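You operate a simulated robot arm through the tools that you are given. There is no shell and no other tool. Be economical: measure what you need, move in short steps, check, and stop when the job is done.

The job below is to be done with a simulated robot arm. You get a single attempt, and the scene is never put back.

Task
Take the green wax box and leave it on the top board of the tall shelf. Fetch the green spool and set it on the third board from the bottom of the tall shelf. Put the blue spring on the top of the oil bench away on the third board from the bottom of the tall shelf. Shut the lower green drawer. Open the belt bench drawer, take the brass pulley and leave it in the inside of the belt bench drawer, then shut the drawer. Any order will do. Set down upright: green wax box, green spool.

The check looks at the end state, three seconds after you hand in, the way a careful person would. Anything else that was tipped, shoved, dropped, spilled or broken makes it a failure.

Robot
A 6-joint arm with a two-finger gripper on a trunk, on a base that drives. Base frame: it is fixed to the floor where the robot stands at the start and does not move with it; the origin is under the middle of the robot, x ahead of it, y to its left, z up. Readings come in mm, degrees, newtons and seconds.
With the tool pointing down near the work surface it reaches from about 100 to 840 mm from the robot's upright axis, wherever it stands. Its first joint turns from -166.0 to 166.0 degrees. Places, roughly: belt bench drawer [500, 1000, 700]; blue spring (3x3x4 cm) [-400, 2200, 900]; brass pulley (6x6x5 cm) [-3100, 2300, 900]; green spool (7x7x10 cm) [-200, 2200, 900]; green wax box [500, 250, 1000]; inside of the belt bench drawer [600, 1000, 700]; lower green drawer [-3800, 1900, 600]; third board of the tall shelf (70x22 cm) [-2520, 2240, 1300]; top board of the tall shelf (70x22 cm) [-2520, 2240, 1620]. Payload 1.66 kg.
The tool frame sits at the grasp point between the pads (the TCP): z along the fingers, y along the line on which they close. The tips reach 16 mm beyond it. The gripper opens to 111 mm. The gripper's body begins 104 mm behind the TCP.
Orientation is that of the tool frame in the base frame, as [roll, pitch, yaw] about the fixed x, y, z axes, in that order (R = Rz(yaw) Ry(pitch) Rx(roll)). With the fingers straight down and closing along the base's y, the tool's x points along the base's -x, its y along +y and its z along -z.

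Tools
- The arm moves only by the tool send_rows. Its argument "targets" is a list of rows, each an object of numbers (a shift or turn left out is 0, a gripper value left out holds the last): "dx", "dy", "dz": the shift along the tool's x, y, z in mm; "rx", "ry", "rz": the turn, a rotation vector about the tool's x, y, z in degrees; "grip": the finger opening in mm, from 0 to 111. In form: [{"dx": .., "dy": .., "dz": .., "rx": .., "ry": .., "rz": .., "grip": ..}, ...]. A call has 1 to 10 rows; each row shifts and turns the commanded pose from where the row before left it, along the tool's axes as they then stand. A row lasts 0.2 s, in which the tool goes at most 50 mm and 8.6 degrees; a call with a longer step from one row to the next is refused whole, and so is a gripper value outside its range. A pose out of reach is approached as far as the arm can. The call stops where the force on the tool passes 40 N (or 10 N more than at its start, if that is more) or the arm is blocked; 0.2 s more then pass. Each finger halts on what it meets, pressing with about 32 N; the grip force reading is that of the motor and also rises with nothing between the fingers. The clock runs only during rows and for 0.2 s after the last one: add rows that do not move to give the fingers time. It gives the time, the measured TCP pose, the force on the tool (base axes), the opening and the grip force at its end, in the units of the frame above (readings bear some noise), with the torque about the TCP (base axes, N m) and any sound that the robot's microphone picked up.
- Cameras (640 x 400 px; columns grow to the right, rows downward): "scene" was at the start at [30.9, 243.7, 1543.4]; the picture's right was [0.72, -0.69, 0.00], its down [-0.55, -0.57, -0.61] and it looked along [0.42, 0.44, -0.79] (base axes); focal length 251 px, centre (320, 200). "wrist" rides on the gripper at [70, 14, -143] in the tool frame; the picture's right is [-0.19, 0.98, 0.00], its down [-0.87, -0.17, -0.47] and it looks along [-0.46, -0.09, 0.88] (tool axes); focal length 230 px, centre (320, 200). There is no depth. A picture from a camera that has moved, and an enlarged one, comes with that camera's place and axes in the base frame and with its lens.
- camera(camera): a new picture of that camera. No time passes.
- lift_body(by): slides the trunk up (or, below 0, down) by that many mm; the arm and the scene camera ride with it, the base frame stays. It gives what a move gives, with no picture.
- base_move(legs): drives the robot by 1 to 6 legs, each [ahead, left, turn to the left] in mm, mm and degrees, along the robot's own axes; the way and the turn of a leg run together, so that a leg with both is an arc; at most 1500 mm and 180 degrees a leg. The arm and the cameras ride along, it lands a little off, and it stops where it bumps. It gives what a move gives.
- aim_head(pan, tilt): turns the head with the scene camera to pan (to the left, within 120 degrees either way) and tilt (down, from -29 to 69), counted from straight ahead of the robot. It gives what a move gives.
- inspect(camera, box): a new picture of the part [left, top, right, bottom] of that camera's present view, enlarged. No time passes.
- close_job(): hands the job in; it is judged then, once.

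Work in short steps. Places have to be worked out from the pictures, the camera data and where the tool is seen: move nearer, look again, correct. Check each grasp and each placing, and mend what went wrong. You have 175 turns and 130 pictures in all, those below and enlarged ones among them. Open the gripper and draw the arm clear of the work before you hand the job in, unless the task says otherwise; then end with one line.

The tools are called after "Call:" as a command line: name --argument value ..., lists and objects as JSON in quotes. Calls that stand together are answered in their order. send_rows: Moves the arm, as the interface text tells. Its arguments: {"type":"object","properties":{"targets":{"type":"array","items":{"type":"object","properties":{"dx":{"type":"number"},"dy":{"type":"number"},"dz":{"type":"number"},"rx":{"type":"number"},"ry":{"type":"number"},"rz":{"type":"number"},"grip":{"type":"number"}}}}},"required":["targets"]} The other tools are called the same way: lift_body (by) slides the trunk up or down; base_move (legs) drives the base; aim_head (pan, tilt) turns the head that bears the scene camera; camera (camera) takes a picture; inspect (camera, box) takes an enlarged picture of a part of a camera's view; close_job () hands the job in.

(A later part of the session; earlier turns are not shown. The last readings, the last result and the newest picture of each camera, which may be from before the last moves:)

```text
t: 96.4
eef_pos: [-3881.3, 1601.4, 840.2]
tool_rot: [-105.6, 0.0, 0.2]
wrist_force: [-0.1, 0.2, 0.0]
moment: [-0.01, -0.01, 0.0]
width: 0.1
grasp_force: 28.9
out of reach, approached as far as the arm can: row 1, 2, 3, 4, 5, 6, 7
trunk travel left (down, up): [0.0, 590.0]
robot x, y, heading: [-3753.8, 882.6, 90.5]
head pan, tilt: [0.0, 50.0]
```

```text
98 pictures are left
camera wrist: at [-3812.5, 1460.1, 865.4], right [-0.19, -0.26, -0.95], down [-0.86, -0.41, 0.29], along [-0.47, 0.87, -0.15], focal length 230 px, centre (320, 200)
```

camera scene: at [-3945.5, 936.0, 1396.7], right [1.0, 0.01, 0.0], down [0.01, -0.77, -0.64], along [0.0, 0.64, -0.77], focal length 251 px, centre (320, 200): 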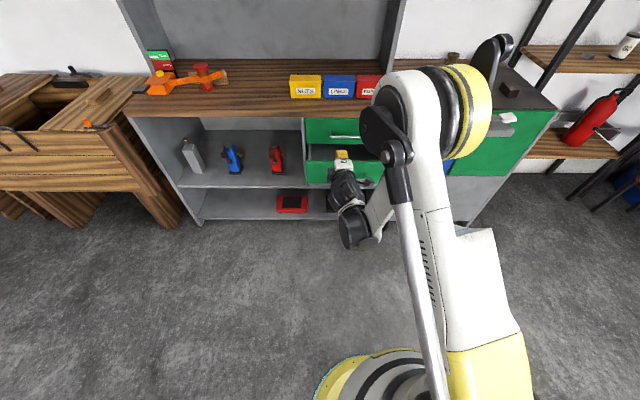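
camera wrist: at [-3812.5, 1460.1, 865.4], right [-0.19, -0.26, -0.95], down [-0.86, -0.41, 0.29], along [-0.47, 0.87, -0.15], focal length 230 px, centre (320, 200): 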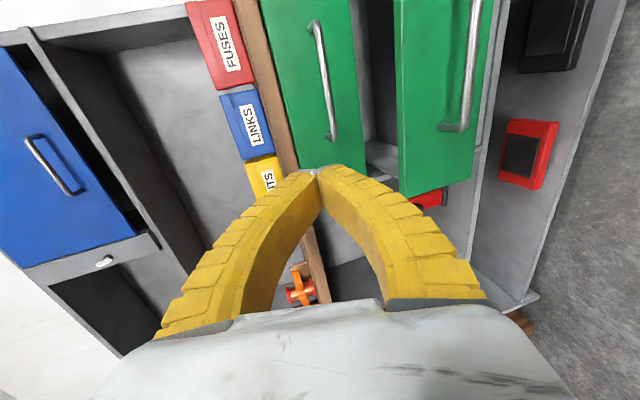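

Straight forward is past the wrist's limit this low. I reduce the tilt to about 45° and roll the gripper 90° so its thin side faces the upper handle.

Call:
send_rows --targets '[{"rx": -7.5}, {"rx": -7.5}, {"rx": -7.5}, {"rx": -7.5}, {}]'

Call:
send_rows --targets '[{"rz": 8.2}, {"rz": 8.2}, {"rz": 8.2}, {"rz": 8.2}, {"rz": 8.2}, {"rz": 8.2}, {"rz": 8.2}, {"rz": 8.2}, {"rz": 8.2}, {"rz": 8.2}]'

Call:
send_rows --targets '[{"rz": 8}, {}]'

```text
t: 97.6
eef_pos: [-3883.1, 1598.1, 839.6]
tool_rot: [-135.6, 0.1, 0.3]
wrist_force: [0.8, 0.5, -0.7]
moment: [0.0, 0.0, 0.0]
width: 0.5
grasp_force: 28.7
trunk travel left (down, up): [0.0, 590.0]
robot x, y, heading: [-3755.7, 879.9, 90.4]
head pan, tilt: [0.0, 50.0]
```

```text
t: 99.8
eef_pos: [-3882.5, 1598.9, 837.8]
tool_rot: [-172.5, 44.0, -78.9]
wrist_force: [0.8, 0.0, -0.3]
moment: [-0.02, 0.01, 0.0]
width: 0.3
grasp_force: 28.5
trunk travel left (down, up): [0.0, 590.0]
robot x, y, heading: [-3753.6, 881.3, 90.3]
head pan, tilt: [0.0, 50.0]
```

```text
t: 100.4
eef_pos: [-3882.8, 1597.9, 838.8]
tool_rot: [179.9, 44.6, -89.9]
wrist_force: [-1.0, -0.2, 0.3]
moment: [0.01, 0.02, 0.02]
width: 0.0
grasp_force: 28.6
trunk travel left (down, up): [0.0, 590.0]
robot x, y, heading: [-3751.1, 879.6, 90.4]
head pan, tilt: [0.0, 50.0]
```

Now I lower straight down to z ≈ 655, shifting to x ≈ −3840.

Call:
send_rows --targets '[{"dx": 26, "dz": 26, "dy": -9}, {"dx": 26, "dz": 26, "dy": -9}, {"dx": 26, "dz": 26, "dy": -9}, {"dx": 26, "dz": 26, "dy": -9}, {"dx": 26, "dz": 26, "dy": -9}, {}, {}]'

Call:
camera --camera "wrist"

Call:
camera --camera "scene"

```text
t: 102.0
eef_pos: [-3839.1, 1597.9, 653.1]
tool_rot: [179.9, 44.5, -89.9]
wrist_force: [-0.1, -0.3, -0.5]
moment: [0.0, 0.0, -0.02]
width: 0.0
grasp_force: 28.7
trunk travel left (down, up): [0.0, 590.0]
robot x, y, heading: [-3753.2, 881.7, 90.4]
head pan, tilt: [0.0, 50.0]
```

```text
97 pictures are left
camera wrist: at [-3852.7, 1448.8, 706.5], right [-0.98, 0.13, 0.13], down [0.17, 0.29, 0.94], along [0.08, 0.95, -0.3], focal length 230 px, centre (320, 200)
```

wrist: 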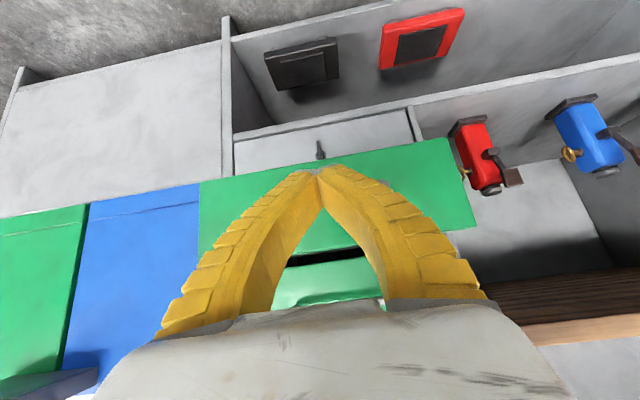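

```text
96 pictures are left
camera scene: at [-3945.5, 936.0, 1396.7], right [1.0, 0.01, 0.0], down [0.01, -0.77, -0.64], along [0.0, 0.64, -0.77], focal length 251 px, centre (320, 200)
```

scene: 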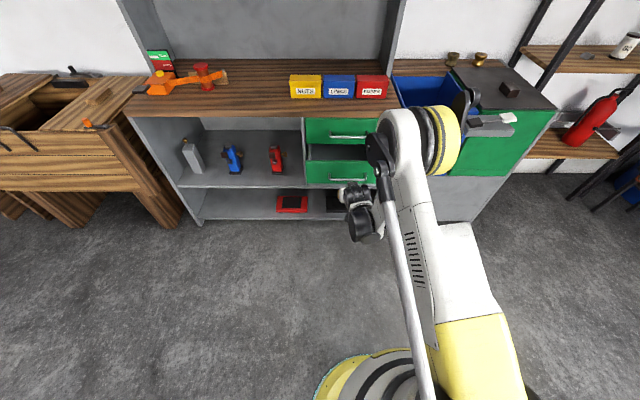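

The tip is aimed at the drawer face above its handle, with the face spanning z ≈ 559–690. I drive ahead 150 mm, then push the rest with the arm under force feedback.

Call:
base_move --legs '[[150, 0, 0]]'

Call:
send_rows --targets '[{"dx": -7, "dz": 7}, {"dx": -7, "dz": 7}, {"dx": -7, "dz": 7}, {"dx": -7, "dz": 7}, {"dx": -7, "dz": 7}, {"dx": -7, "dz": 7}, {}]'

Call:
camera --camera "scene"

```text
t: 103.4
eef_pos: [-3839.1, 1750.5, 653.5]
tool_rot: [179.9, 44.5, -89.9]
wrist_force: [0.0, 0.9, 0.6]
moment: [0.01, -0.01, -0.01]
width: 0.0
grasp_force: 28.7
trunk travel left (down, up): [0.0, 590.0]
robot x, y, heading: [-3754.7, 1032.6, 90.2]
head pan, tilt: [0.0, 50.0]
```

```text
t: 105.0
eef_pos: [-3839.3, 1809.1, 653.7]
tool_rot: [179.9, 44.5, -89.9]
wrist_force: [1.2, -0.6, -0.5]
moment: [-0.01, 0.01, -0.01]
width: 0.0
grasp_force: 28.8
trunk travel left (down, up): [0.0, 590.0]
robot x, y, heading: [-3755.2, 1033.7, 90.2]
head pan, tilt: [0.0, 50.0]
```

```text
95 pictures are left
camera scene: at [-3946.4, 1087.6, 1396.6], right [1.0, 0.01, 0.0], down [0.0, -0.77, -0.64], along [0.0, 0.64, -0.77], focal length 251 px, centre (320, 200)
```

scene: 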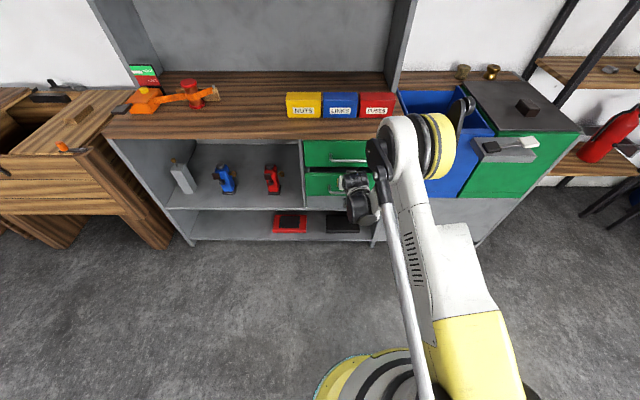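

There is no resistance yet and the drawer still looks open. I keep pushing with the arm, watching the force.

Call:
send_rows --targets '[{"dx": -7, "dz": 7}, {"dx": -7, "dz": 7}, {"dx": -7, "dz": 7}, {"dx": -7, "dz": 7}, {"dx": -7, "dz": 7}, {"dx": -7, "dz": 7}, {}]'

Call:
inspect --camera "scene" --box '[280, 120, 420, 240]'

Call:
camera --camera "wrist"

```text
t: 106.2
eef_pos: [-3838.0, 1850.8, 651.7]
tool_rot: [179.9, 44.1, -89.8]
wrist_force: [0.6, -16.4, 8.9]
moment: [0.16, -0.02, -0.03]
width: 5.9
grasp_force: 28.5
trunk travel left (down, up): [0.0, 590.0]
robot x, y, heading: [-3755.0, 1030.1, 90.4]
head pan, tilt: [0.0, 50.0]
stopped in row 6: the force on the tool passed its limit at 54 N (the readings are from after the stop); the commanded pose is now the measured one
```

```text
3.33 times, centred on (350, 180) of scene
camera zoom: at [-3946.3, 1084.7, 1396.9], right [1.0, 0.01, 0.0], down [0.0, -0.77, -0.64], along [0.0, 0.64, -0.77], focal length 836 px, centre (220, 267)
```

zoom: 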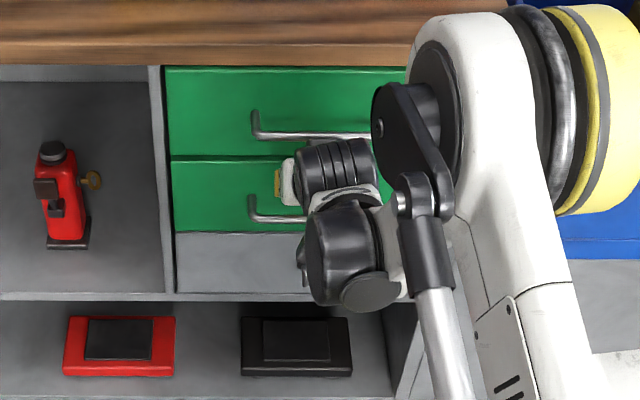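

```text
93 pictures are left
camera wrist: at [-3852.0, 1701.4, 706.6], right [-0.98, 0.13, 0.13], down [0.17, 0.29, 0.94], along [0.09, 0.95, -0.31], focal length 230 px, centre (320, 200)
```

wrist: 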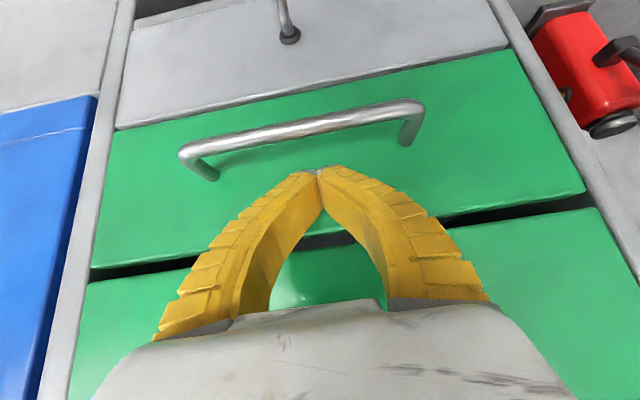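

The drawer looks flush. I give one more gentle push to be sure, then retreat and check.

Call:
send_rows --targets '[{"dx": -3, "dz": 3}, {"dx": -2, "dz": 2}, {}]'

Call:
send_rows --targets '[{"dx": 15, "dz": -15}, {"dx": 25, "dz": -25}, {"dx": 25, "dz": -25}, {"dx": 25, "dz": -25}, {"dx": 25, "dz": -25}, {"dx": 25, "dz": -25}, {}]'

Call:
base_move --legs '[[-150, 0, 0]]'

Call:
camera --camera "scene"

```text
t: 106.6
eef_pos: [-3837.0, 1851.5, 651.4]
tool_rot: [-179.9, 43.8, -89.9]
wrist_force: [-0.1, -20.4, 13.7]
moment: [0.27, 0.02, -0.01]
width: 5.9
grasp_force: 28.0
trunk travel left (down, up): [0.0, 590.0]
robot x, y, heading: [-3758.2, 1029.9, 90.3]
head pan, tilt: [0.0, 50.0]
stopped in row 2: the force on the tool passed its limit at 46 N (the readings are from after the stop); the commanded pose is now the measured one
```

```text
t: 108.2
eef_pos: [-3848.0, 1714.9, 693.4]
tool_rot: [-180.0, 43.5, -90.0]
wrist_force: [0.5, -0.2, 0.6]
moment: [-0.01, -0.01, 0.06]
width: 0.0
grasp_force: 27.7
out of reach, approached as far as the arm can: row 4, 5, 6
trunk travel left (down, up): [0.0, 590.0]
robot x, y, heading: [-3755.8, 1030.2, 90.3]
head pan, tilt: [0.0, 50.0]
```

```text
t: 109.6
eef_pos: [-3846.8, 1566.4, 693.0]
tool_rot: [180.0, 43.5, -89.8]
wrist_force: [-0.3, -0.4, -0.4]
moment: [-0.01, -0.03, 0.01]
width: 0.1
grasp_force: 28.5
trunk travel left (down, up): [0.0, 590.0]
robot x, y, heading: [-3754.7, 881.5, 90.6]
head pan, tilt: [0.0, 50.0]
```

```text
92 pictures are left
camera scene: at [-3945.5, 938.0, 1396.6], right [1.0, 0.01, 0.0], down [0.0, -0.77, -0.64], along [0.0, 0.64, -0.77], focal length 251 px, centre (320, 200)
```

scene: 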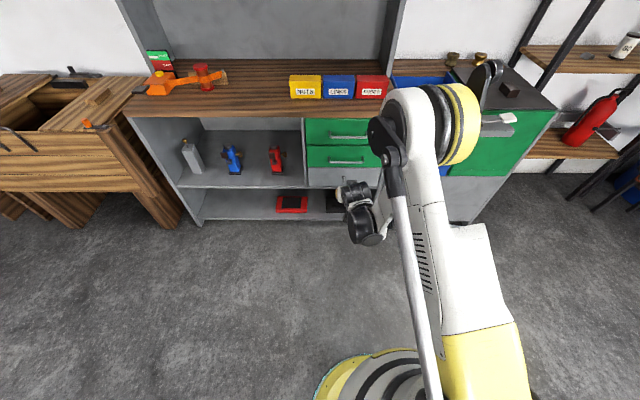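

The lower green drawer is shut. I turn the gripper back so it closes in the vertical plane, then drive toward the belt bench drawer.

Call:
send_rows --targets '[{"rz": -8.2}, {"rz": -8.2}, {"rz": -8.2}, {"rz": -8.2}, {"rz": -8.2}, {"rz": -8.2}, {"rz": -8.2}, {"rz": -8.2}, {"rz": -8.2}, {"rz": -8.2}]'

Call:
send_rows --targets '[{"rz": -8, "grip": 60}, {}, {}]'

Call:
base_move --legs '[[0, 0, -90.4], [1500, 30, 0], [1500, 30, 0]]'

Call:
aim_head --pan 10 --tilt 40

Call:
camera --camera "scene"

```text
t: 111.8
eef_pos: [-3848.6, 1567.2, 692.8]
tool_rot: [-136.8, 5.4, -5.6]
wrist_force: [0.5, -0.2, -0.2]
moment: [-0.01, -0.03, 0.0]
width: 0.0
grasp_force: 29.2
trunk travel left (down, up): [0.0, 590.0]
robot x, y, heading: [-3754.8, 879.1, 90.4]
head pan, tilt: [0.0, 50.0]
```

```text
t: 112.6
eef_pos: [-3847.5, 1566.5, 693.1]
tool_rot: [-136.5, 0.0, 0.3]
wrist_force: [0.7, -0.1, 0.3]
moment: [-0.06, 0.01, 0.02]
width: 61.9
grasp_force: 1.0
trunk travel left (down, up): [0.0, 590.0]
robot x, y, heading: [-3755.7, 881.0, 90.4]
head pan, tilt: [0.0, 50.0]
```

```text
refused: leg 2 is longer than a leg can be; nothing moved
```

```text
t: 113.3
eef_pos: [-3847.8, 1565.9, 692.5]
tool_rot: [-136.5, 0.0, 0.1]
wrist_force: [-0.4, 0.4, 0.5]
moment: [-0.01, 0.04, 0.0]
width: 61.8
grasp_force: 1.1
trunk travel left (down, up): [0.0, 590.0]
robot x, y, heading: [-3753.7, 882.5, 90.3]
head pan, tilt: [10.0, 40.0]
```

```text
91 pictures are left
camera scene: at [-3960.3, 944.5, 1410.8], right [0.98, 0.18, 0.0], down [0.12, -0.63, -0.77], along [-0.14, 0.75, -0.64], focal length 251 px, centre (320, 200)
```

scene: 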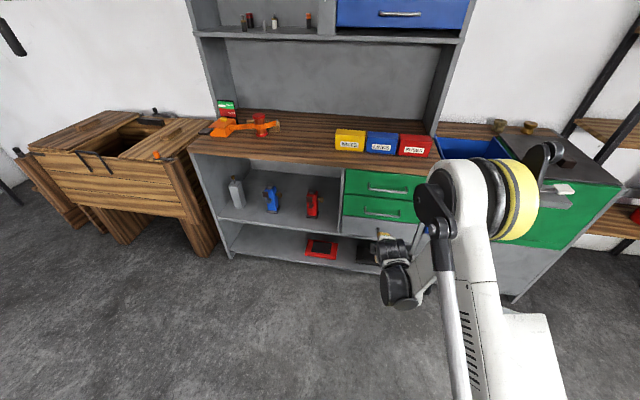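

A leg was just too long; I repeat with shorter legs.

Call:
base_move --legs '[[0, 0, -90.4], [1450, 30, 0], [1450, 30, 0]]'

Call:
camera --camera "scene"

```text
t: 131.1
eef_pos: [-201.6, 1015.2, 692.0]
tool_rot: [-136.4, -0.1, -91.2]
wrist_force: [-0.2, -0.6, -0.1]
moment: [-0.04, 0.02, 0.02]
width: 62.2
grasp_force: 0.9
trunk travel left (down, up): [0.0, 590.0]
robot x, y, heading: [-889.1, 937.0, -1.0]
head pan, tilt: [10.0, 40.0]
```

```text
90 pictures are left
camera scene: at [-820.8, 1141.4, 1410.8], right [0.16, -0.99, 0.0], down [-0.63, -0.1, -0.77], along [0.76, 0.12, -0.64], focal length 251 px, centre (320, 200)
```

scene: 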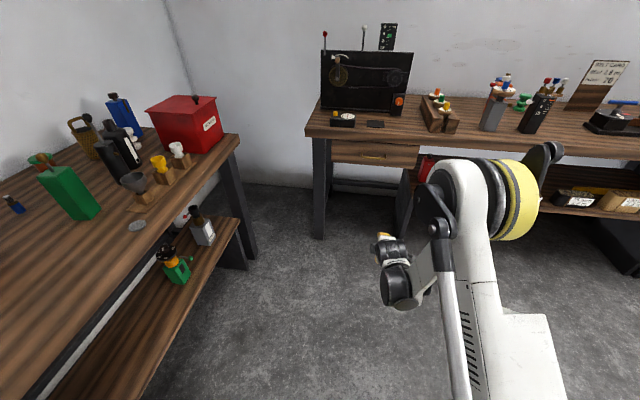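

The belt drawer is under the bench top's left end. I zoom in on it.

Call:
inspect --camera "scene" --box '[300, 90, 460, 190]'

Call:
camera --camera "wrist"

```text
4.00 times, centred on (380, 140) of scene
camera zoom: at [-820.8, 1141.4, 1410.8], right [0.16, -0.99, 0.0], down [-0.63, -0.1, -0.77], along [0.76, 0.12, -0.64], focal length 1003 px, centre (80, 440)
```

zoom: 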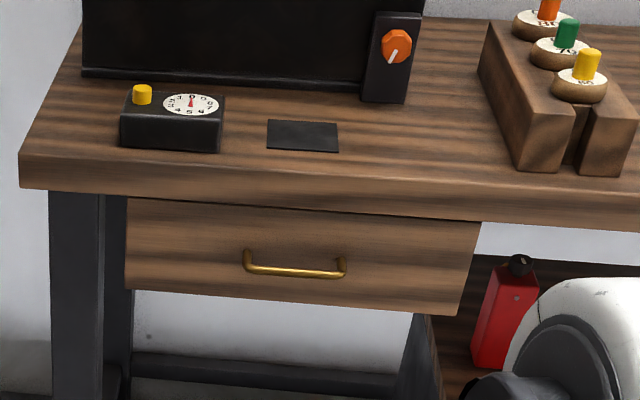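

```text
88 pictures are left
camera wrist: at [-312.9, 947.9, 787.3], right [-0.71, 0.21, -0.68], down [-0.18, 0.87, 0.46], along [0.68, 0.45, -0.58], focal length 230 px, centre (320, 200)
```

wrist: 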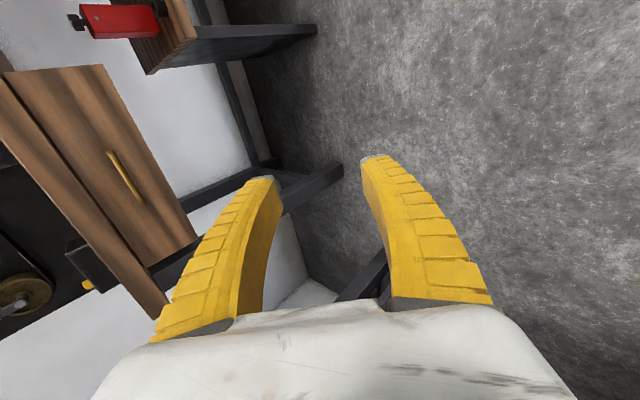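

The handle bar works out to about (315, 1043, 765). I steepen the tilt to 60°, narrow the fingers, line up with the bar and drive up close for another look.

Call:
base_move --legs '[[370, 16, 1]]'

Call:
lift_body --by 75

Call:
send_rows --targets '[{"rx": 8.2, "grip": 36}, {"rx": 8.2}, {}, {}]'

Call:
camera --camera "wrist"

Call:
camera --camera "scene"

```text
t: 133.4
eef_pos: [165.6, 1045.0, 693.2]
tool_rot: [-136.5, -0.1, -89.9]
wrist_force: [0.3, 0.0, 0.0]
moment: [0.0, 0.01, -0.01]
width: 62.3
grasp_force: 1.3
trunk travel left (down, up): [0.0, 590.0]
robot x, y, heading: [-518.4, 951.6, 0.3]
head pan, tilt: [10.0, 40.0]
```

```text
t: 134.5
eef_pos: [165.4, 1044.6, 767.6]
tool_rot: [-136.6, 0.0, -89.9]
wrist_force: [0.6, 0.4, -0.1]
moment: [0.0, 0.0, 0.03]
width: 61.8
grasp_force: 1.4
trunk travel left (down, up): [-75.0, 515.0]
robot x, y, heading: [-519.5, 951.5, 0.3]
head pan, tilt: [10.0, 40.0]
```

```text
t: 135.5
eef_pos: [219.9, 1056.4, 802.9]
tool_rot: [-120.3, 0.0, -89.8]
wrist_force: [0.2, 0.2, -1.0]
moment: [-0.02, -0.01, 0.03]
width: 38.4
grasp_force: 1.1
out of reach, approached as far as the arm can: row 1, 2
trunk travel left (down, up): [-75.0, 515.0]
robot x, y, heading: [-515.0, 951.5, 0.3]
head pan, tilt: [10.0, 40.0]
```

```text
87 pictures are left
camera wrist: at [88.7, 987.2, 862.7], right [-0.49, 0.19, -0.85], down [-0.33, 0.86, 0.38], along [0.81, 0.46, -0.37], focal length 230 px, centre (320, 200)
```

wrist: 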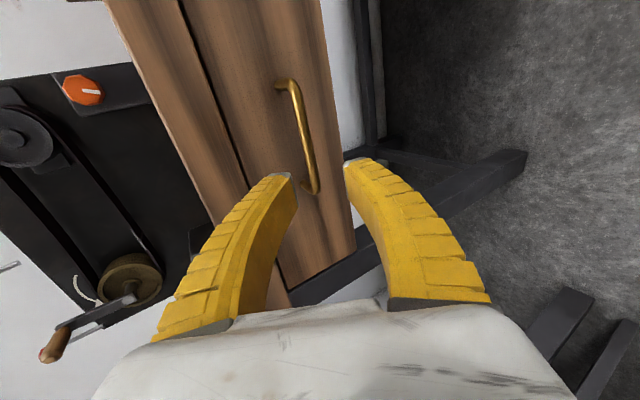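

```text
86 pictures are left
camera scene: at [-456.6, 1156.9, 1485.8], right [0.18, -0.98, 0.0], down [-0.63, -0.12, -0.77], along [0.75, 0.14, -0.64], focal length 251 px, centre (320, 200)
```

scene: 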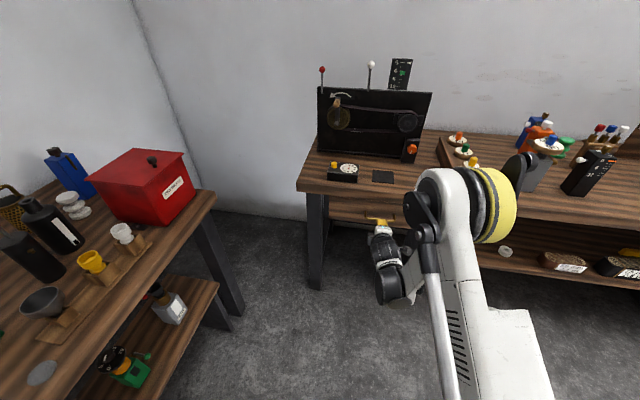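

The bar is confirmed near (315, 1040, 763). I lower the trunk 33 mm, shift 16 mm right and close up 60 mm before a check.

Call:
lift_body --by -33

Call:
base_move --legs '[[55, -16, 0]]'

Call:
camera --camera "wrist"

```text
t: 136.3
eef_pos: [219.5, 1056.9, 769.0]
tool_rot: [-120.4, 0.0, -90.0]
wrist_force: [-0.4, -0.6, -0.5]
moment: [0.0, -0.01, -0.02]
width: 38.5
grasp_force: 1.8
trunk travel left (down, up): [-42.0, 548.0]
robot x, y, heading: [-515.0, 953.0, 0.3]
head pan, tilt: [10.0, 40.0]
```

```text
t: 137.3
eef_pos: [274.6, 1042.8, 768.6]
tool_rot: [-120.4, 0.0, -89.9]
wrist_force: [-0.1, 0.2, 0.3]
moment: [-0.01, -0.01, 0.0]
width: 38.4
grasp_force: 1.7
trunk travel left (down, up): [-42.0, 548.0]
robot x, y, heading: [-463.8, 939.6, 0.6]
head pan, tilt: [10.0, 40.0]
```

```text
85 pictures are left
camera wrist: at [143.6, 972.4, 829.6], right [-0.5, 0.19, -0.85], down [-0.33, 0.86, 0.38], along [0.81, 0.47, -0.37], focal length 230 px, centre (320, 200)
```

wrist: 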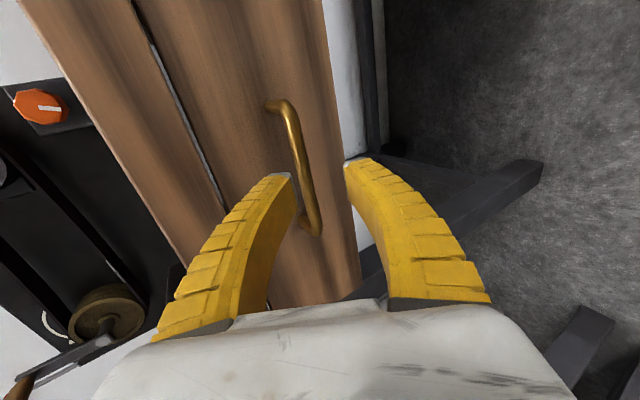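

The bar lies between the fingers' planes. I narrow a little and advance the last ~34 mm with the arm, under force watch, then close.

Call:
send_rows --targets '[{"grip": 30}, {"dz": 8, "dy": -4.6}, {"dz": 8, "dy": -4.6}, {"dz": 7, "dy": -4}, {"dz": 6, "dy": -3.5}, {}]'

Call:
camera --camera "wrist"

```text
t: 138.7
eef_pos: [310.1, 1041.7, 767.3]
tool_rot: [-120.3, 0.0, -89.8]
wrist_force: [-0.3, -0.2, -0.4]
moment: [0.04, 0.04, -0.02]
width: 32.7
grasp_force: 1.9
trunk travel left (down, up): [-42.0, 548.0]
robot x, y, heading: [-464.6, 937.3, 0.1]
head pan, tilt: [10.0, 40.0]
```

```text
84 pictures are left
camera wrist: at [177.6, 971.7, 828.7], right [-0.5, 0.19, -0.85], down [-0.33, 0.86, 0.38], along [0.81, 0.47, -0.37], focal length 230 px, centre (320, 200)
```

wrist: 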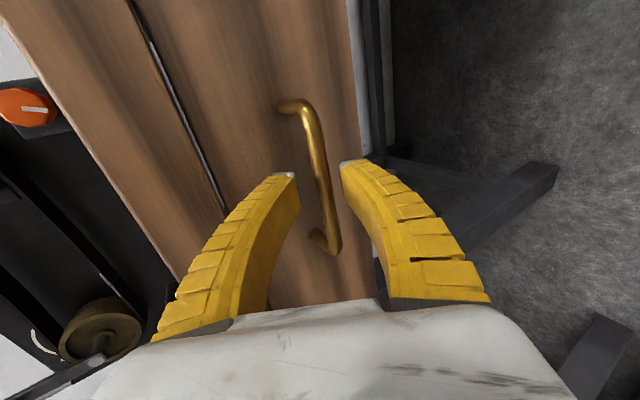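

The bar is centred between the fingers. I close on it.

Call:
send_rows --targets '[{"grip": 0}, {}, {}, {}]'

Call:
camera --camera "wrist"

```text
t: 139.4
eef_pos: [306.4, 1040.8, 767.0]
tool_rot: [-120.5, 0.0, -89.9]
wrist_force: [-14.9, -0.8, -5.7]
moment: [0.12, 0.14, 0.02]
width: 6.3
grasp_force: 33.9
trunk travel left (down, up): [-42.0, 548.0]
robot x, y, heading: [-464.1, 937.1, 0.6]
head pan, tilt: [10.0, 40.0]
stopped in row 3: the force on the tool passed its limit at 41 N (the readings are from after the stop); the commanded pose is now the measured one
```

```text
83 pictures are left
camera wrist: at [174.7, 971.9, 828.4], right [-0.5, 0.19, -0.85], down [-0.32, 0.87, 0.38], along [0.8, 0.46, -0.37], focal length 230 px, centre (320, 200)
```

wrist: 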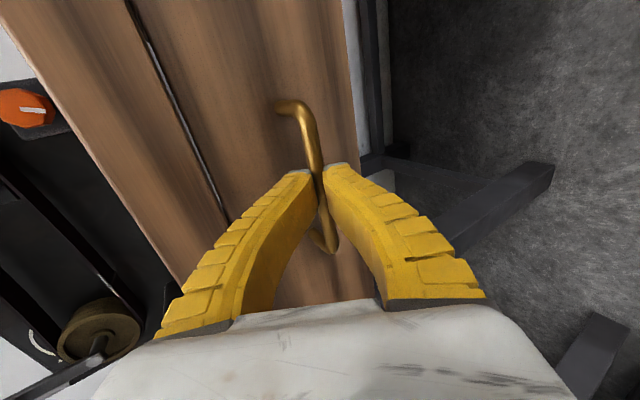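

The bar is gripped. I pull the drawer open by backing the base 170 mm.

Call:
base_move --legs '[[-170, 0, 0]]'

Call:
camera --camera "scene"

Call:
camera --camera "wrist"

```text
t: 140.9
eef_pos: [136.4, 1041.7, 767.5]
tool_rot: [-120.6, 0.0, -89.9]
wrist_force: [-0.2, -0.8, 0.5]
moment: [0.0, -0.02, 0.02]
width: 0.1
grasp_force: 28.7
trunk travel left (down, up): [-42.0, 548.0]
robot x, y, heading: [-637.5, 933.6, 0.3]
head pan, tilt: [10.0, 40.0]
```

```text
82 pictures are left
camera scene: at [-574.1, 1140.5, 1452.8], right [0.18, -0.98, 0.0], down [-0.63, -0.12, -0.77], along [0.75, 0.14, -0.64], focal length 251 px, centre (320, 200)
```

scene: 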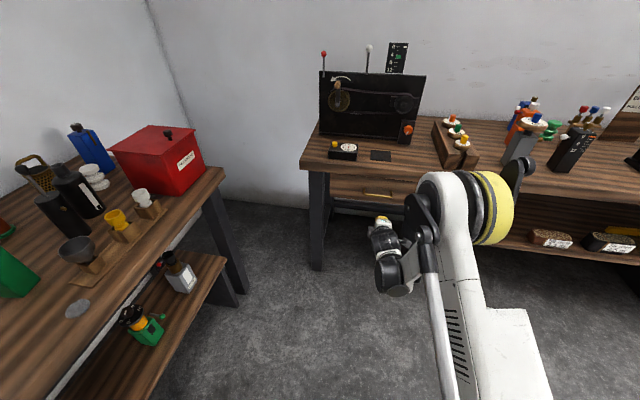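

```text
81 pictures are left
camera wrist: at [4.3, 971.2, 828.1], right [-0.5, 0.19, -0.85], down [-0.32, 0.86, 0.38], along [0.8, 0.47, -0.37], focal length 230 px, centre (320, 200)
```

wrist: 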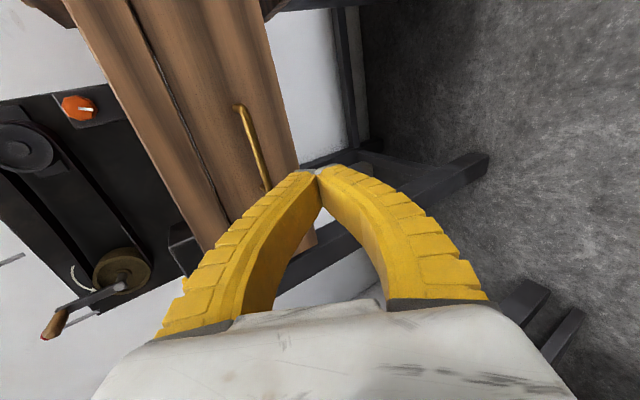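

The fingers slipped off and the drawer did not move. I'll hook the bar instead, with a steeper tool (35° from vertical) so the upper finger sits behind it. First I retilt and raise here.

Call:
send_rows --targets '[{"rx": -8.4, "grip": 28}, {"rx": -8.4}, {"rx": -8.4}, {}, {}]'

Call:
lift_body --by 44

Call:
base_move --legs '[[120, 0, 0]]'

Call:
camera --camera "wrist"

```text
t: 142.1
eef_pos: [135.9, 1040.5, 766.5]
tool_rot: [-145.7, 0.0, -89.8]
wrist_force: [-0.1, -0.3, 0.2]
moment: [0.03, 0.0, -0.04]
width: 30.8
grasp_force: 1.8
trunk travel left (down, up): [-42.0, 548.0]
robot x, y, heading: [-637.1, 936.4, 0.4]
head pan, tilt: [10.0, 40.0]
```

```text
t: 142.9
eef_pos: [136.4, 1040.7, 811.3]
tool_rot: [-145.7, 0.0, -89.8]
wrist_force: [0.4, 0.3, 0.8]
moment: [-0.02, 0.0, 0.01]
width: 31.1
grasp_force: 1.8
trunk travel left (down, up): [-86.0, 504.0]
robot x, y, heading: [-636.8, 938.1, 0.2]
head pan, tilt: [10.0, 40.0]
```

```text
t: 144.2
eef_pos: [255.6, 1042.2, 810.4]
tool_rot: [-145.7, 0.0, -89.8]
wrist_force: [-0.2, -0.5, 0.2]
moment: [-0.02, 0.04, 0.0]
width: 30.9
grasp_force: 1.9
trunk travel left (down, up): [-86.0, 504.0]
robot x, y, heading: [-514.3, 933.6, 0.6]
head pan, tilt: [10.0, 40.0]
```

```text
80 pictures are left
camera wrist: at [162.5, 972.3, 921.2], right [-0.81, 0.19, -0.55], down [-0.13, 0.87, 0.48], along [0.57, 0.46, -0.68], focal length 230 px, centre (320, 200)
```

wrist: 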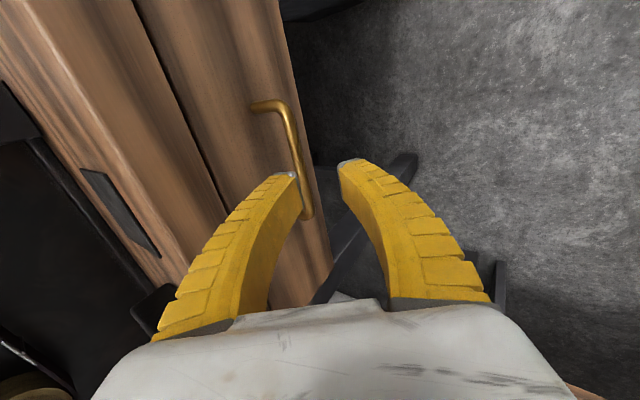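

The handle stands out about 35 mm, leaving room for the finger behind it. I slide in along the tool axis.

Call:
send_rows --targets '[{"dy": -15}, {"dz": 20}, {"dz": 20}, {"dz": 12}, {"dz": 10}, {"dz": 6}, {"dz": 5}, {}]'

Call:
camera --camera "wrist"

```text
t: 146.0
eef_pos: [308.9, 1042.2, 759.6]
tool_rot: [-145.6, 0.0, -89.8]
wrist_force: [0.1, 0.2, -0.1]
moment: [-0.02, 0.01, 0.02]
width: 31.0
grasp_force: 1.8
trunk travel left (down, up): [-86.0, 504.0]
robot x, y, heading: [-515.5, 937.1, 0.3]
head pan, tilt: [10.0, 40.0]
```

```text
79 pictures are left
camera wrist: at [215.6, 973.0, 870.4], right [-0.81, 0.19, -0.55], down [-0.13, 0.87, 0.48], along [0.57, 0.46, -0.68], focal length 230 px, centre (320, 200)
```

wrist: 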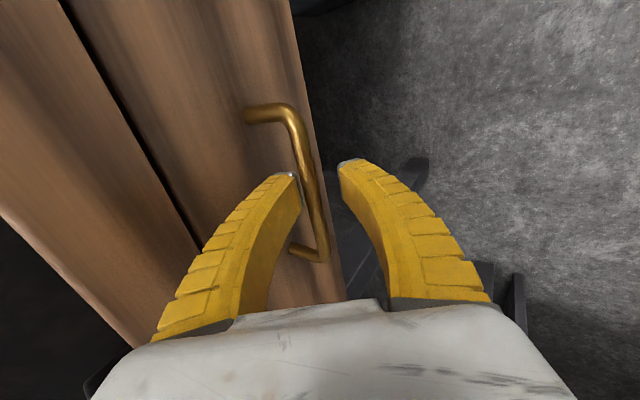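

The upper finger is behind the bar with room left. I go 10 mm deeper, close, and pull with the arm slowly first.

Call:
send_rows --targets '[{"dz": 5}, {"dz": 5}, {"grip": 4}, {"grip": 4}, {}]'

Call:
send_rows --targets '[{"dz": -3, "dy": 4.5}, {"dz": -3, "dy": 4.5}, {"dz": -3, "dy": 4.5}, {"dz": -3, "dy": 4.5}, {"dz": -3, "dy": 4.5}, {}]'

Call:
camera --camera "wrist"

```text
t: 147.2
eef_pos: [315.4, 1042.2, 750.4]
tool_rot: [-145.7, 0.0, -89.9]
wrist_force: [-0.6, 0.0, -0.6]
moment: [-0.01, 0.02, 0.0]
width: 7.6
grasp_force: 2.7
trunk travel left (down, up): [-86.0, 504.0]
robot x, y, heading: [-514.4, 938.0, 0.3]
head pan, tilt: [10.0, 40.0]
```

```text
t: 148.6
eef_pos: [286.2, 1042.6, 750.9]
tool_rot: [-145.6, 0.1, -89.8]
wrist_force: [-0.1, -0.2, 1.3]
moment: [0.0, -0.02, 0.01]
width: 7.4
grasp_force: 2.9
trunk travel left (down, up): [-86.0, 504.0]
robot x, y, heading: [-516.9, 935.8, 0.4]
head pan, tilt: [10.0, 40.0]
```

```text
78 pictures are left
camera wrist: at [193.7, 973.0, 861.3], right [-0.81, 0.19, -0.55], down [-0.13, 0.87, 0.48], along [0.57, 0.47, -0.68], focal length 230 px, centre (320, 200)
```

wrist: 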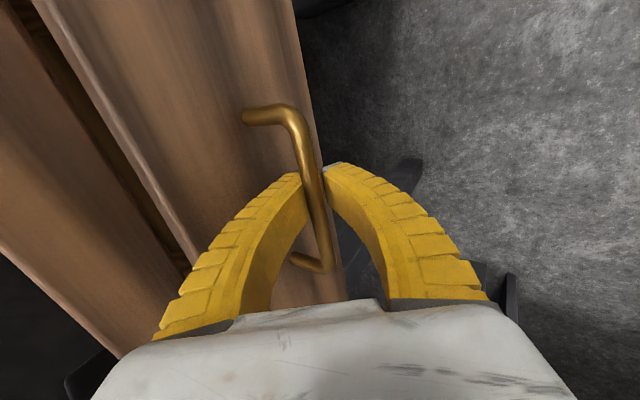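

The drawer is coming out with little force. I hold firmly and back the base 140 mm.

Call:
send_rows --targets '[{"grip": 0}, {}]'

Call:
base_move --legs '[[-140, 0, 0]]'

Call:
camera --camera "wrist"

Call:
camera --camera "scene"

```text
t: 149.2
eef_pos: [287.0, 1043.1, 750.9]
tool_rot: [-145.7, 0.1, -89.8]
wrist_force: [-1.3, 0.9, -4.3]
moment: [0.06, -0.03, 0.02]
width: 5.8
grasp_force: 28.5
trunk travel left (down, up): [-86.0, 504.0]
robot x, y, heading: [-517.2, 934.1, 0.4]
head pan, tilt: [10.0, 40.0]
```

```text
t: 150.5
eef_pos: [146.7, 1042.2, 750.2]
tool_rot: [-145.8, 0.0, -89.8]
wrist_force: [0.4, 0.6, -6.3]
moment: [-0.02, -0.05, -0.05]
width: 6.1
grasp_force: 29.2
trunk travel left (down, up): [-86.0, 504.0]
robot x, y, heading: [-652.4, 932.4, 0.3]
head pan, tilt: [10.0, 40.0]
```

```text
77 pictures are left
camera wrist: at [53.3, 972.7, 861.0], right [-0.81, 0.19, -0.55], down [-0.13, 0.87, 0.48], along [0.57, 0.47, -0.68], focal length 230 px, centre (320, 200)
```

wrist: 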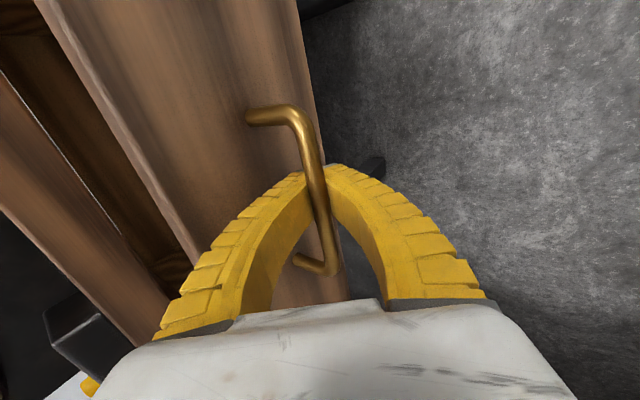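

```text
76 pictures are left
camera scene: at [-595.2, 1140.5, 1496.8], right [0.18, -0.98, 0.0], down [-0.63, -0.12, -0.77], along [0.75, 0.14, -0.64], focal length 251 px, centre (320, 200)
```

scene: 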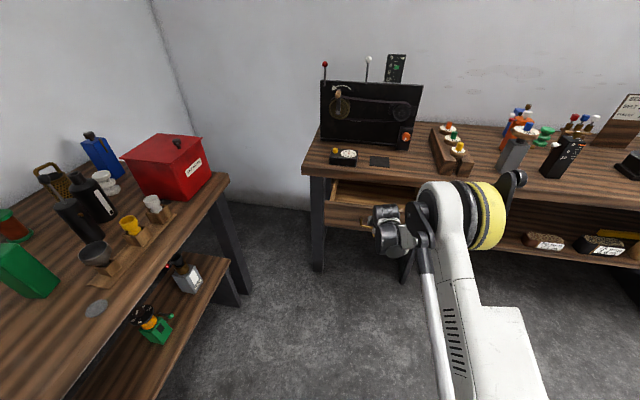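

The drawer is open about 170 mm. I release and withdraw along the tool axis.

Call:
send_rows --targets '[{"grip": 24}, {}, {"dz": -15}, {"dz": -25}, {"dz": -30}, {"dz": -40}, {}]'

Call:
base_move --legs '[[-150, 0, 0]]'

Call:
camera --camera "scene"

```text
t: 152.1
eef_pos: [84.8, 1042.1, 841.0]
tool_rot: [-145.7, 0.0, -89.8]
wrist_force: [0.3, -0.3, 0.4]
moment: [-0.02, -0.02, 0.03]
width: 27.0
grasp_force: 2.3
trunk travel left (down, up): [-86.0, 504.0]
robot x, y, heading: [-656.3, 934.7, 0.3]
head pan, tilt: [10.0, 40.0]
```

```text
t: 153.5
eef_pos: [-63.4, 1042.7, 841.8]
tool_rot: [-145.7, 0.0, -89.7]
wrist_force: [-0.5, 0.6, -0.1]
moment: [-0.03, -0.01, -0.02]
width: 26.8
grasp_force: 1.7
trunk travel left (down, up): [-86.0, 504.0]
robot x, y, heading: [-806.5, 935.7, 0.7]
head pan, tilt: [10.0, 40.0]
```

```text
75 pictures are left
camera scene: at [-745.0, 1138.9, 1496.9], right [0.18, -0.98, 0.0], down [-0.63, -0.12, -0.77], along [0.75, 0.14, -0.64], focal length 251 px, centre (320, 200)
```

scene: 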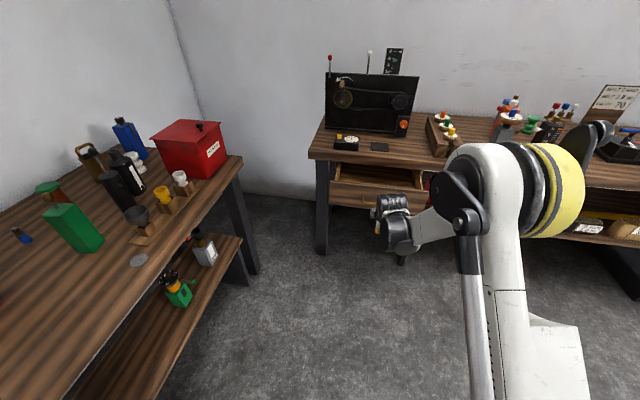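

The drawer is open; next is the oil bench. The green spool is at about (−225, 2215) and the blue spring at about (−390, 2165). I raise the arm, roll the gripper so it closes sideways, then turn toward that bench.

Call:
lift_body --by 350

Call:
send_rows --targets '[{"rz": -8.2, "grip": 100}, {"rz": -8.2}, {"rz": -8.2}, {"rz": -8.2}, {"rz": -8.2}, {"rz": -8.2}, {"rz": -8.2}, {"rz": -8.2}, {"rz": -8.2}, {"rz": -8.2}]'

Call:
send_rows --targets '[{"rz": -8}, {}]'

Call:
base_move --legs '[[0, 0, 89.4], [100, -580, 0]]'

Call:
aim_head --pan -15 --tilt 40

Call:
camera --camera "scene"

```text
t: 156.9
eef_pos: [-63.0, 1040.9, 1191.2]
tool_rot: [-145.7, 0.0, -89.7]
wrist_force: [-0.5, -0.1, -0.1]
moment: [-0.05, -0.01, 0.02]
width: 26.9
grasp_force: 2.2
trunk travel left (down, up): [-436.0, 154.0]
robot x, y, heading: [-804.2, 933.8, 0.6]
head pan, tilt: [10.0, 40.0]
```

```text
t: 159.1
eef_pos: [-64.3, 1041.4, 1191.5]
tool_rot: [-174.7, -33.8, -9.2]
wrist_force: [0.6, -0.4, 0.2]
moment: [-0.03, 0.02, 0.01]
width: 100.7
grasp_force: 0.1
trunk travel left (down, up): [-436.0, 154.0]
robot x, y, heading: [-810.0, 932.1, 0.4]
head pan, tilt: [10.0, 40.0]
```

```text
t: 159.7
eef_pos: [-64.2, 1042.1, 1190.0]
tool_rot: [179.9, -34.3, 0.3]
wrist_force: [0.3, 0.1, -0.4]
moment: [-0.02, 0.0, 0.0]
width: 100.7
grasp_force: 0.4
trunk travel left (down, up): [-436.0, 154.0]
robot x, y, heading: [-802.3, 932.6, 0.6]
head pan, tilt: [10.0, 40.0]
```

```text
t: 166.9
eef_pos: [-323.1, 1780.1, 1191.4]
tool_rot: [180.0, -34.3, 90.0]
wrist_force: [1.0, -0.6, 0.6]
moment: [-0.01, 0.02, -0.01]
width: 100.8
grasp_force: 1.0
trunk travel left (down, up): [-436.0, 154.0]
robot x, y, heading: [-213.7, 1040.5, 90.2]
head pan, tilt: [10.0, 40.0]
```

```text
t: 167.8
eef_pos: [-323.1, 1779.2, 1190.8]
tool_rot: [179.9, -34.2, 90.0]
wrist_force: [0.8, 0.3, 0.3]
moment: [0.0, -0.01, 0.0]
width: 100.5
grasp_force: 0.6
trunk travel left (down, up): [-436.0, 154.0]
robot x, y, heading: [-219.6, 1040.2, 90.3]
head pan, tilt: [-15.0, 40.0]
```

```text
74 pictures are left
camera scene: at [-387.3, 1098.9, 1846.8], right [0.97, -0.25, 0.0], down [-0.16, -0.62, -0.77], along [0.19, 0.74, -0.64], focal length 251 px, centre (320, 200)
```

scene: 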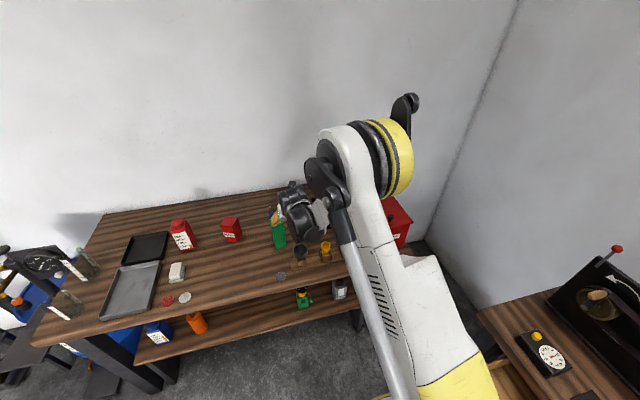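

The arm hides the spot; I use the wrist camera.

Call:
camera --camera "wrist"

Call:
inspect --camera "scene" --box '[200, 160, 420, 300]'

```text
73 pictures are left
camera wrist: at [-311.5, 1757.6, 1348.7], right [0.98, -0.16, -0.11], down [-0.17, -0.98, -0.1], along [-0.09, 0.11, -0.99], focal length 230 px, centre (320, 200)
```

wrist: 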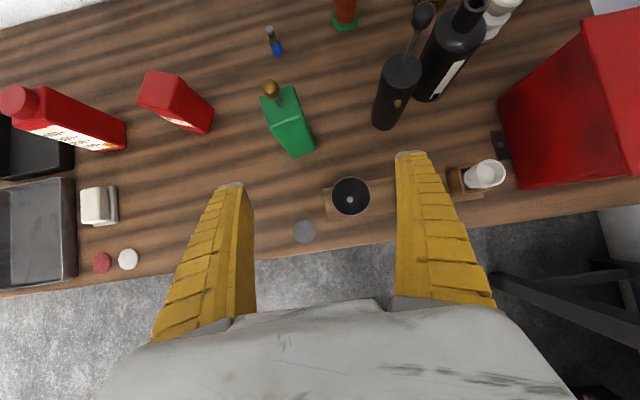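

```text
2.86 times, centred on (310, 230) of scene
camera zoom: at [-387.3, 1098.9, 1846.8], right [0.97, -0.25, 0.0], down [-0.16, -0.62, -0.77], along [0.19, 0.74, -0.64], focal length 717 px, centre (349, 114)
```

zoom: 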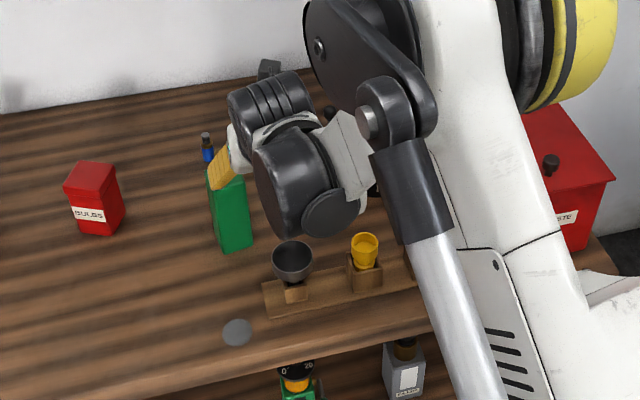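

The spool is at about (−240, 2165) and the spring at about (−390, 2145); the bench front edge is at y ≈ 1708. I move ahead and right so the tool axis points down at the spool, keeping above the black bottle's nozzle (z ≈ 1110).

Call:
base_move --legs '[[250, -78, 0]]'

Call:
camera --camera "wrist"

```text
t: 169.7
eef_pos: [-250.1, 2034.1, 1190.8]
tool_rot: [179.9, -34.4, 90.3]
wrist_force: [0.0, 0.0, 0.3]
moment: [0.03, -0.01, 0.01]
width: 100.6
grasp_force: 0.8
trunk travel left (down, up): [-436.0, 154.0]
robot x, y, heading: [-141.5, 1290.8, 90.5]
head pan, tilt: [-15.0, 40.0]
```

```text
71 pictures are left
camera wrist: at [-237.8, 2011.8, 1348.3], right [0.98, -0.15, -0.11], down [-0.16, -0.98, -0.1], along [-0.09, 0.11, -0.99], focal length 230 px, centre (320, 200)
```

wrist: 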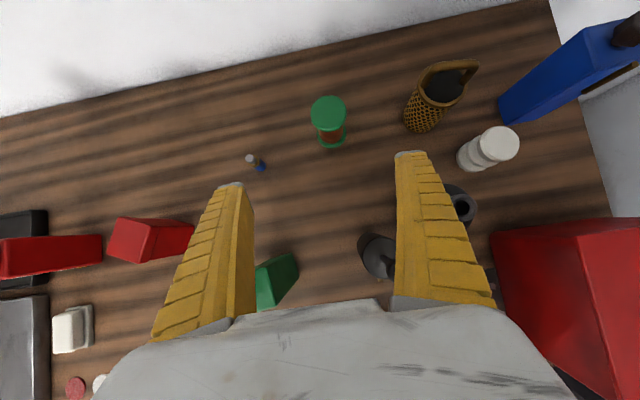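

The spool reads (−237, 2185) with its top at z ≈ 1000. I zoom to see its shape and the spring's.

Call:
inspect --camera "wrist" --box '[230, 80, 370, 180]'

```text
4.00 times, centred on (300, 130) of wrist
camera zoom: at [-237.8, 2011.8, 1348.3], right [0.98, -0.15, -0.11], down [-0.16, -0.98, -0.1], along [-0.09, 0.11, -0.99], focal length 920 px, centre (400, 480)
```

zoom: 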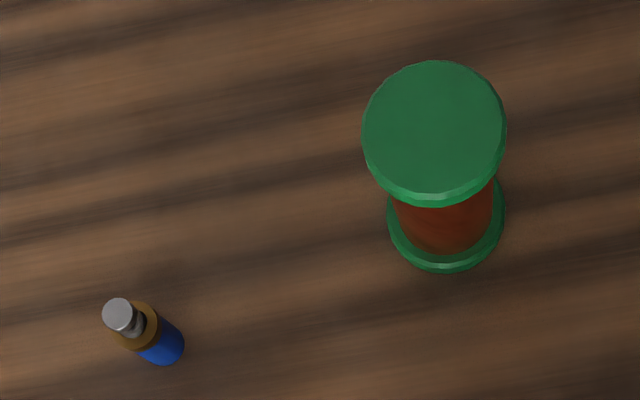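

The spool has a 65 mm flange over a slimmer core. I'll take it by the top flange with the tool tilted 45°, so it can go into the shelf the same way. I drive up, tilt, lower the trunk, and check before going in.

Call:
base_move --legs '[[100, 0, -0.4]]'

Call:
send_rows --targets '[{"ry": 5.4}, {"ry": 5.3}, {}]'

Call:
lift_body --by -110

Call:
camera --camera "wrist"

```text
t: 170.8
eef_pos: [-244.5, 2136.3, 1190.4]
tool_rot: [179.9, -34.3, 89.8]
wrist_force: [-0.4, 0.5, 0.6]
moment: [-0.02, 0.03, 0.01]
width: 100.6
grasp_force: 0.3
trunk travel left (down, up): [-436.0, 154.0]
robot x, y, heading: [-143.6, 1392.0, 90.0]
head pan, tilt: [-15.0, 40.0]
```

```text
t: 171.7
eef_pos: [-245.1, 2135.3, 1191.2]
tool_rot: [-180.0, -45.2, 89.8]
wrist_force: [0.9, 0.4, -0.3]
moment: [-0.02, 0.02, 0.02]
width: 100.4
grasp_force: 0.3
trunk travel left (down, up): [-436.0, 154.0]
robot x, y, heading: [-143.7, 1391.2, 90.2]
head pan, tilt: [-15.0, 40.0]
```

```text
t: 173.1
eef_pos: [-244.8, 2136.3, 1081.5]
tool_rot: [180.0, -45.1, 89.7]
wrist_force: [-0.3, 0.5, 0.1]
moment: [0.03, 0.03, 0.01]
width: 100.5
grasp_force: 0.3
trunk travel left (down, up): [-326.0, 264.0]
robot x, y, heading: [-139.0, 1396.6, 90.0]
head pan, tilt: [-15.0, 40.0]
```

```text
69 pictures are left
camera wrist: at [-233.1, 2084.7, 1231.9], right [0.98, -0.14, -0.13], down [-0.17, -0.95, -0.28], along [-0.09, 0.3, -0.95], focal length 230 px, centre (320, 200)
```

wrist: 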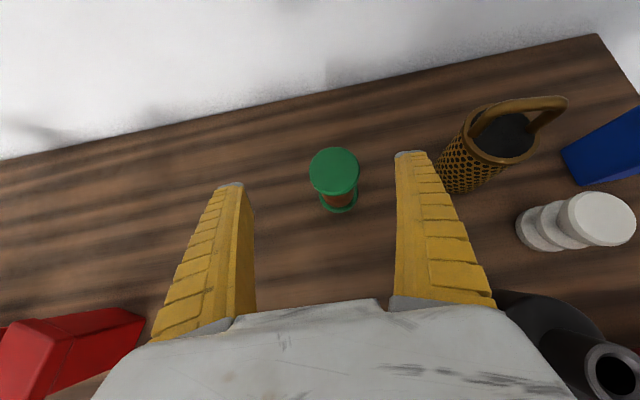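

The flange centre is at (−235, 2188). I slide in to TCP (−236, 2187, 988).

Call:
send_rows --targets '[{"dx": -30, "dy": 9}, {"dz": 30}, {"dz": 30}, {"dz": 20}, {"dz": 12}, {"dz": 10}, {}]'

Call:
camera --camera "wrist"

```text
t: 174.7
eef_pos: [-235.6, 2186.7, 988.5]
tool_rot: [-180.0, -45.0, 89.8]
wrist_force: [-0.6, 0.0, -0.2]
moment: [-0.01, 0.0, 0.03]
width: 100.6
grasp_force: 0.4
trunk travel left (down, up): [-326.0, 264.0]
robot x, y, heading: [-143.2, 1393.0, 89.9]
head pan, tilt: [-15.0, 40.0]
```

```text
68 pictures are left
camera wrist: at [-223.9, 2135.9, 1138.3], right [0.98, -0.14, -0.13], down [-0.17, -0.94, -0.28], along [-0.09, 0.3, -0.95], focal length 230 px, centre (320, 200)
```

wrist: 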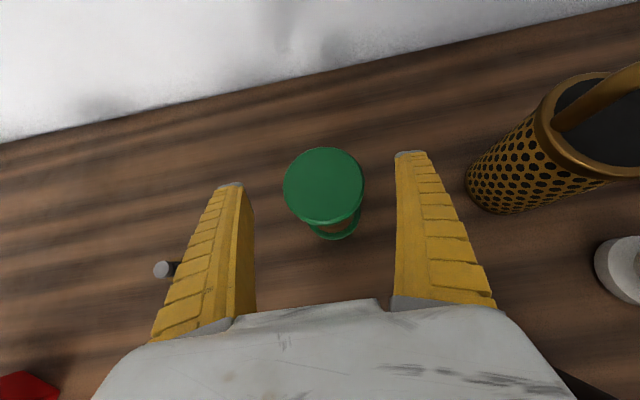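

Comparing flange sizes across views, the top is really near z 972 at y 2200, and the bench is at about z 865. I move to TCP (−236, 2200, 963), then close.

Call:
send_rows --targets '[{"dx": -8}, {"dz": 14}, {"dz": 13}, {}, {"grip": 50}, {"grip": 40}, {}, {}]'

Call:
camera --camera "wrist"

```text
t: 176.5
eef_pos: [-236.6, 2202.3, 962.7]
tool_rot: [179.9, -45.1, 89.8]
wrist_force: [0.1, 1.1, -3.1]
moment: [-0.02, 0.0, -0.01]
width: 55.1
grasp_force: 32.0
trunk travel left (down, up): [-326.0, 264.0]
robot x, y, heading: [-142.4, 1392.6, 89.9]
head pan, tilt: [-15.0, 40.0]
```

```text
67 pictures are left
camera wrist: at [-224.2, 2149.7, 1113.2], right [0.98, -0.14, -0.13], down [-0.17, -0.95, -0.28], along [-0.09, 0.3, -0.95], focal length 230 px, centre (320, 200)
```

wrist: 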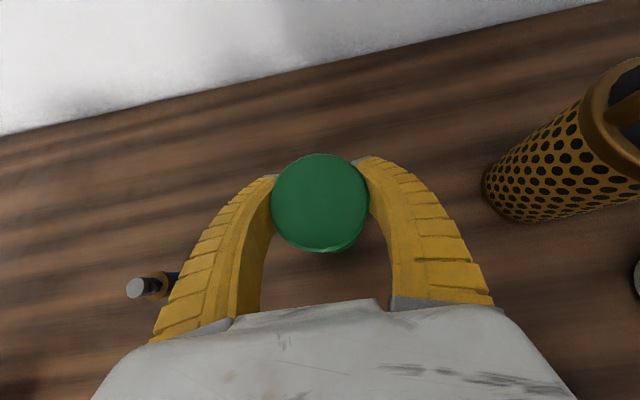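

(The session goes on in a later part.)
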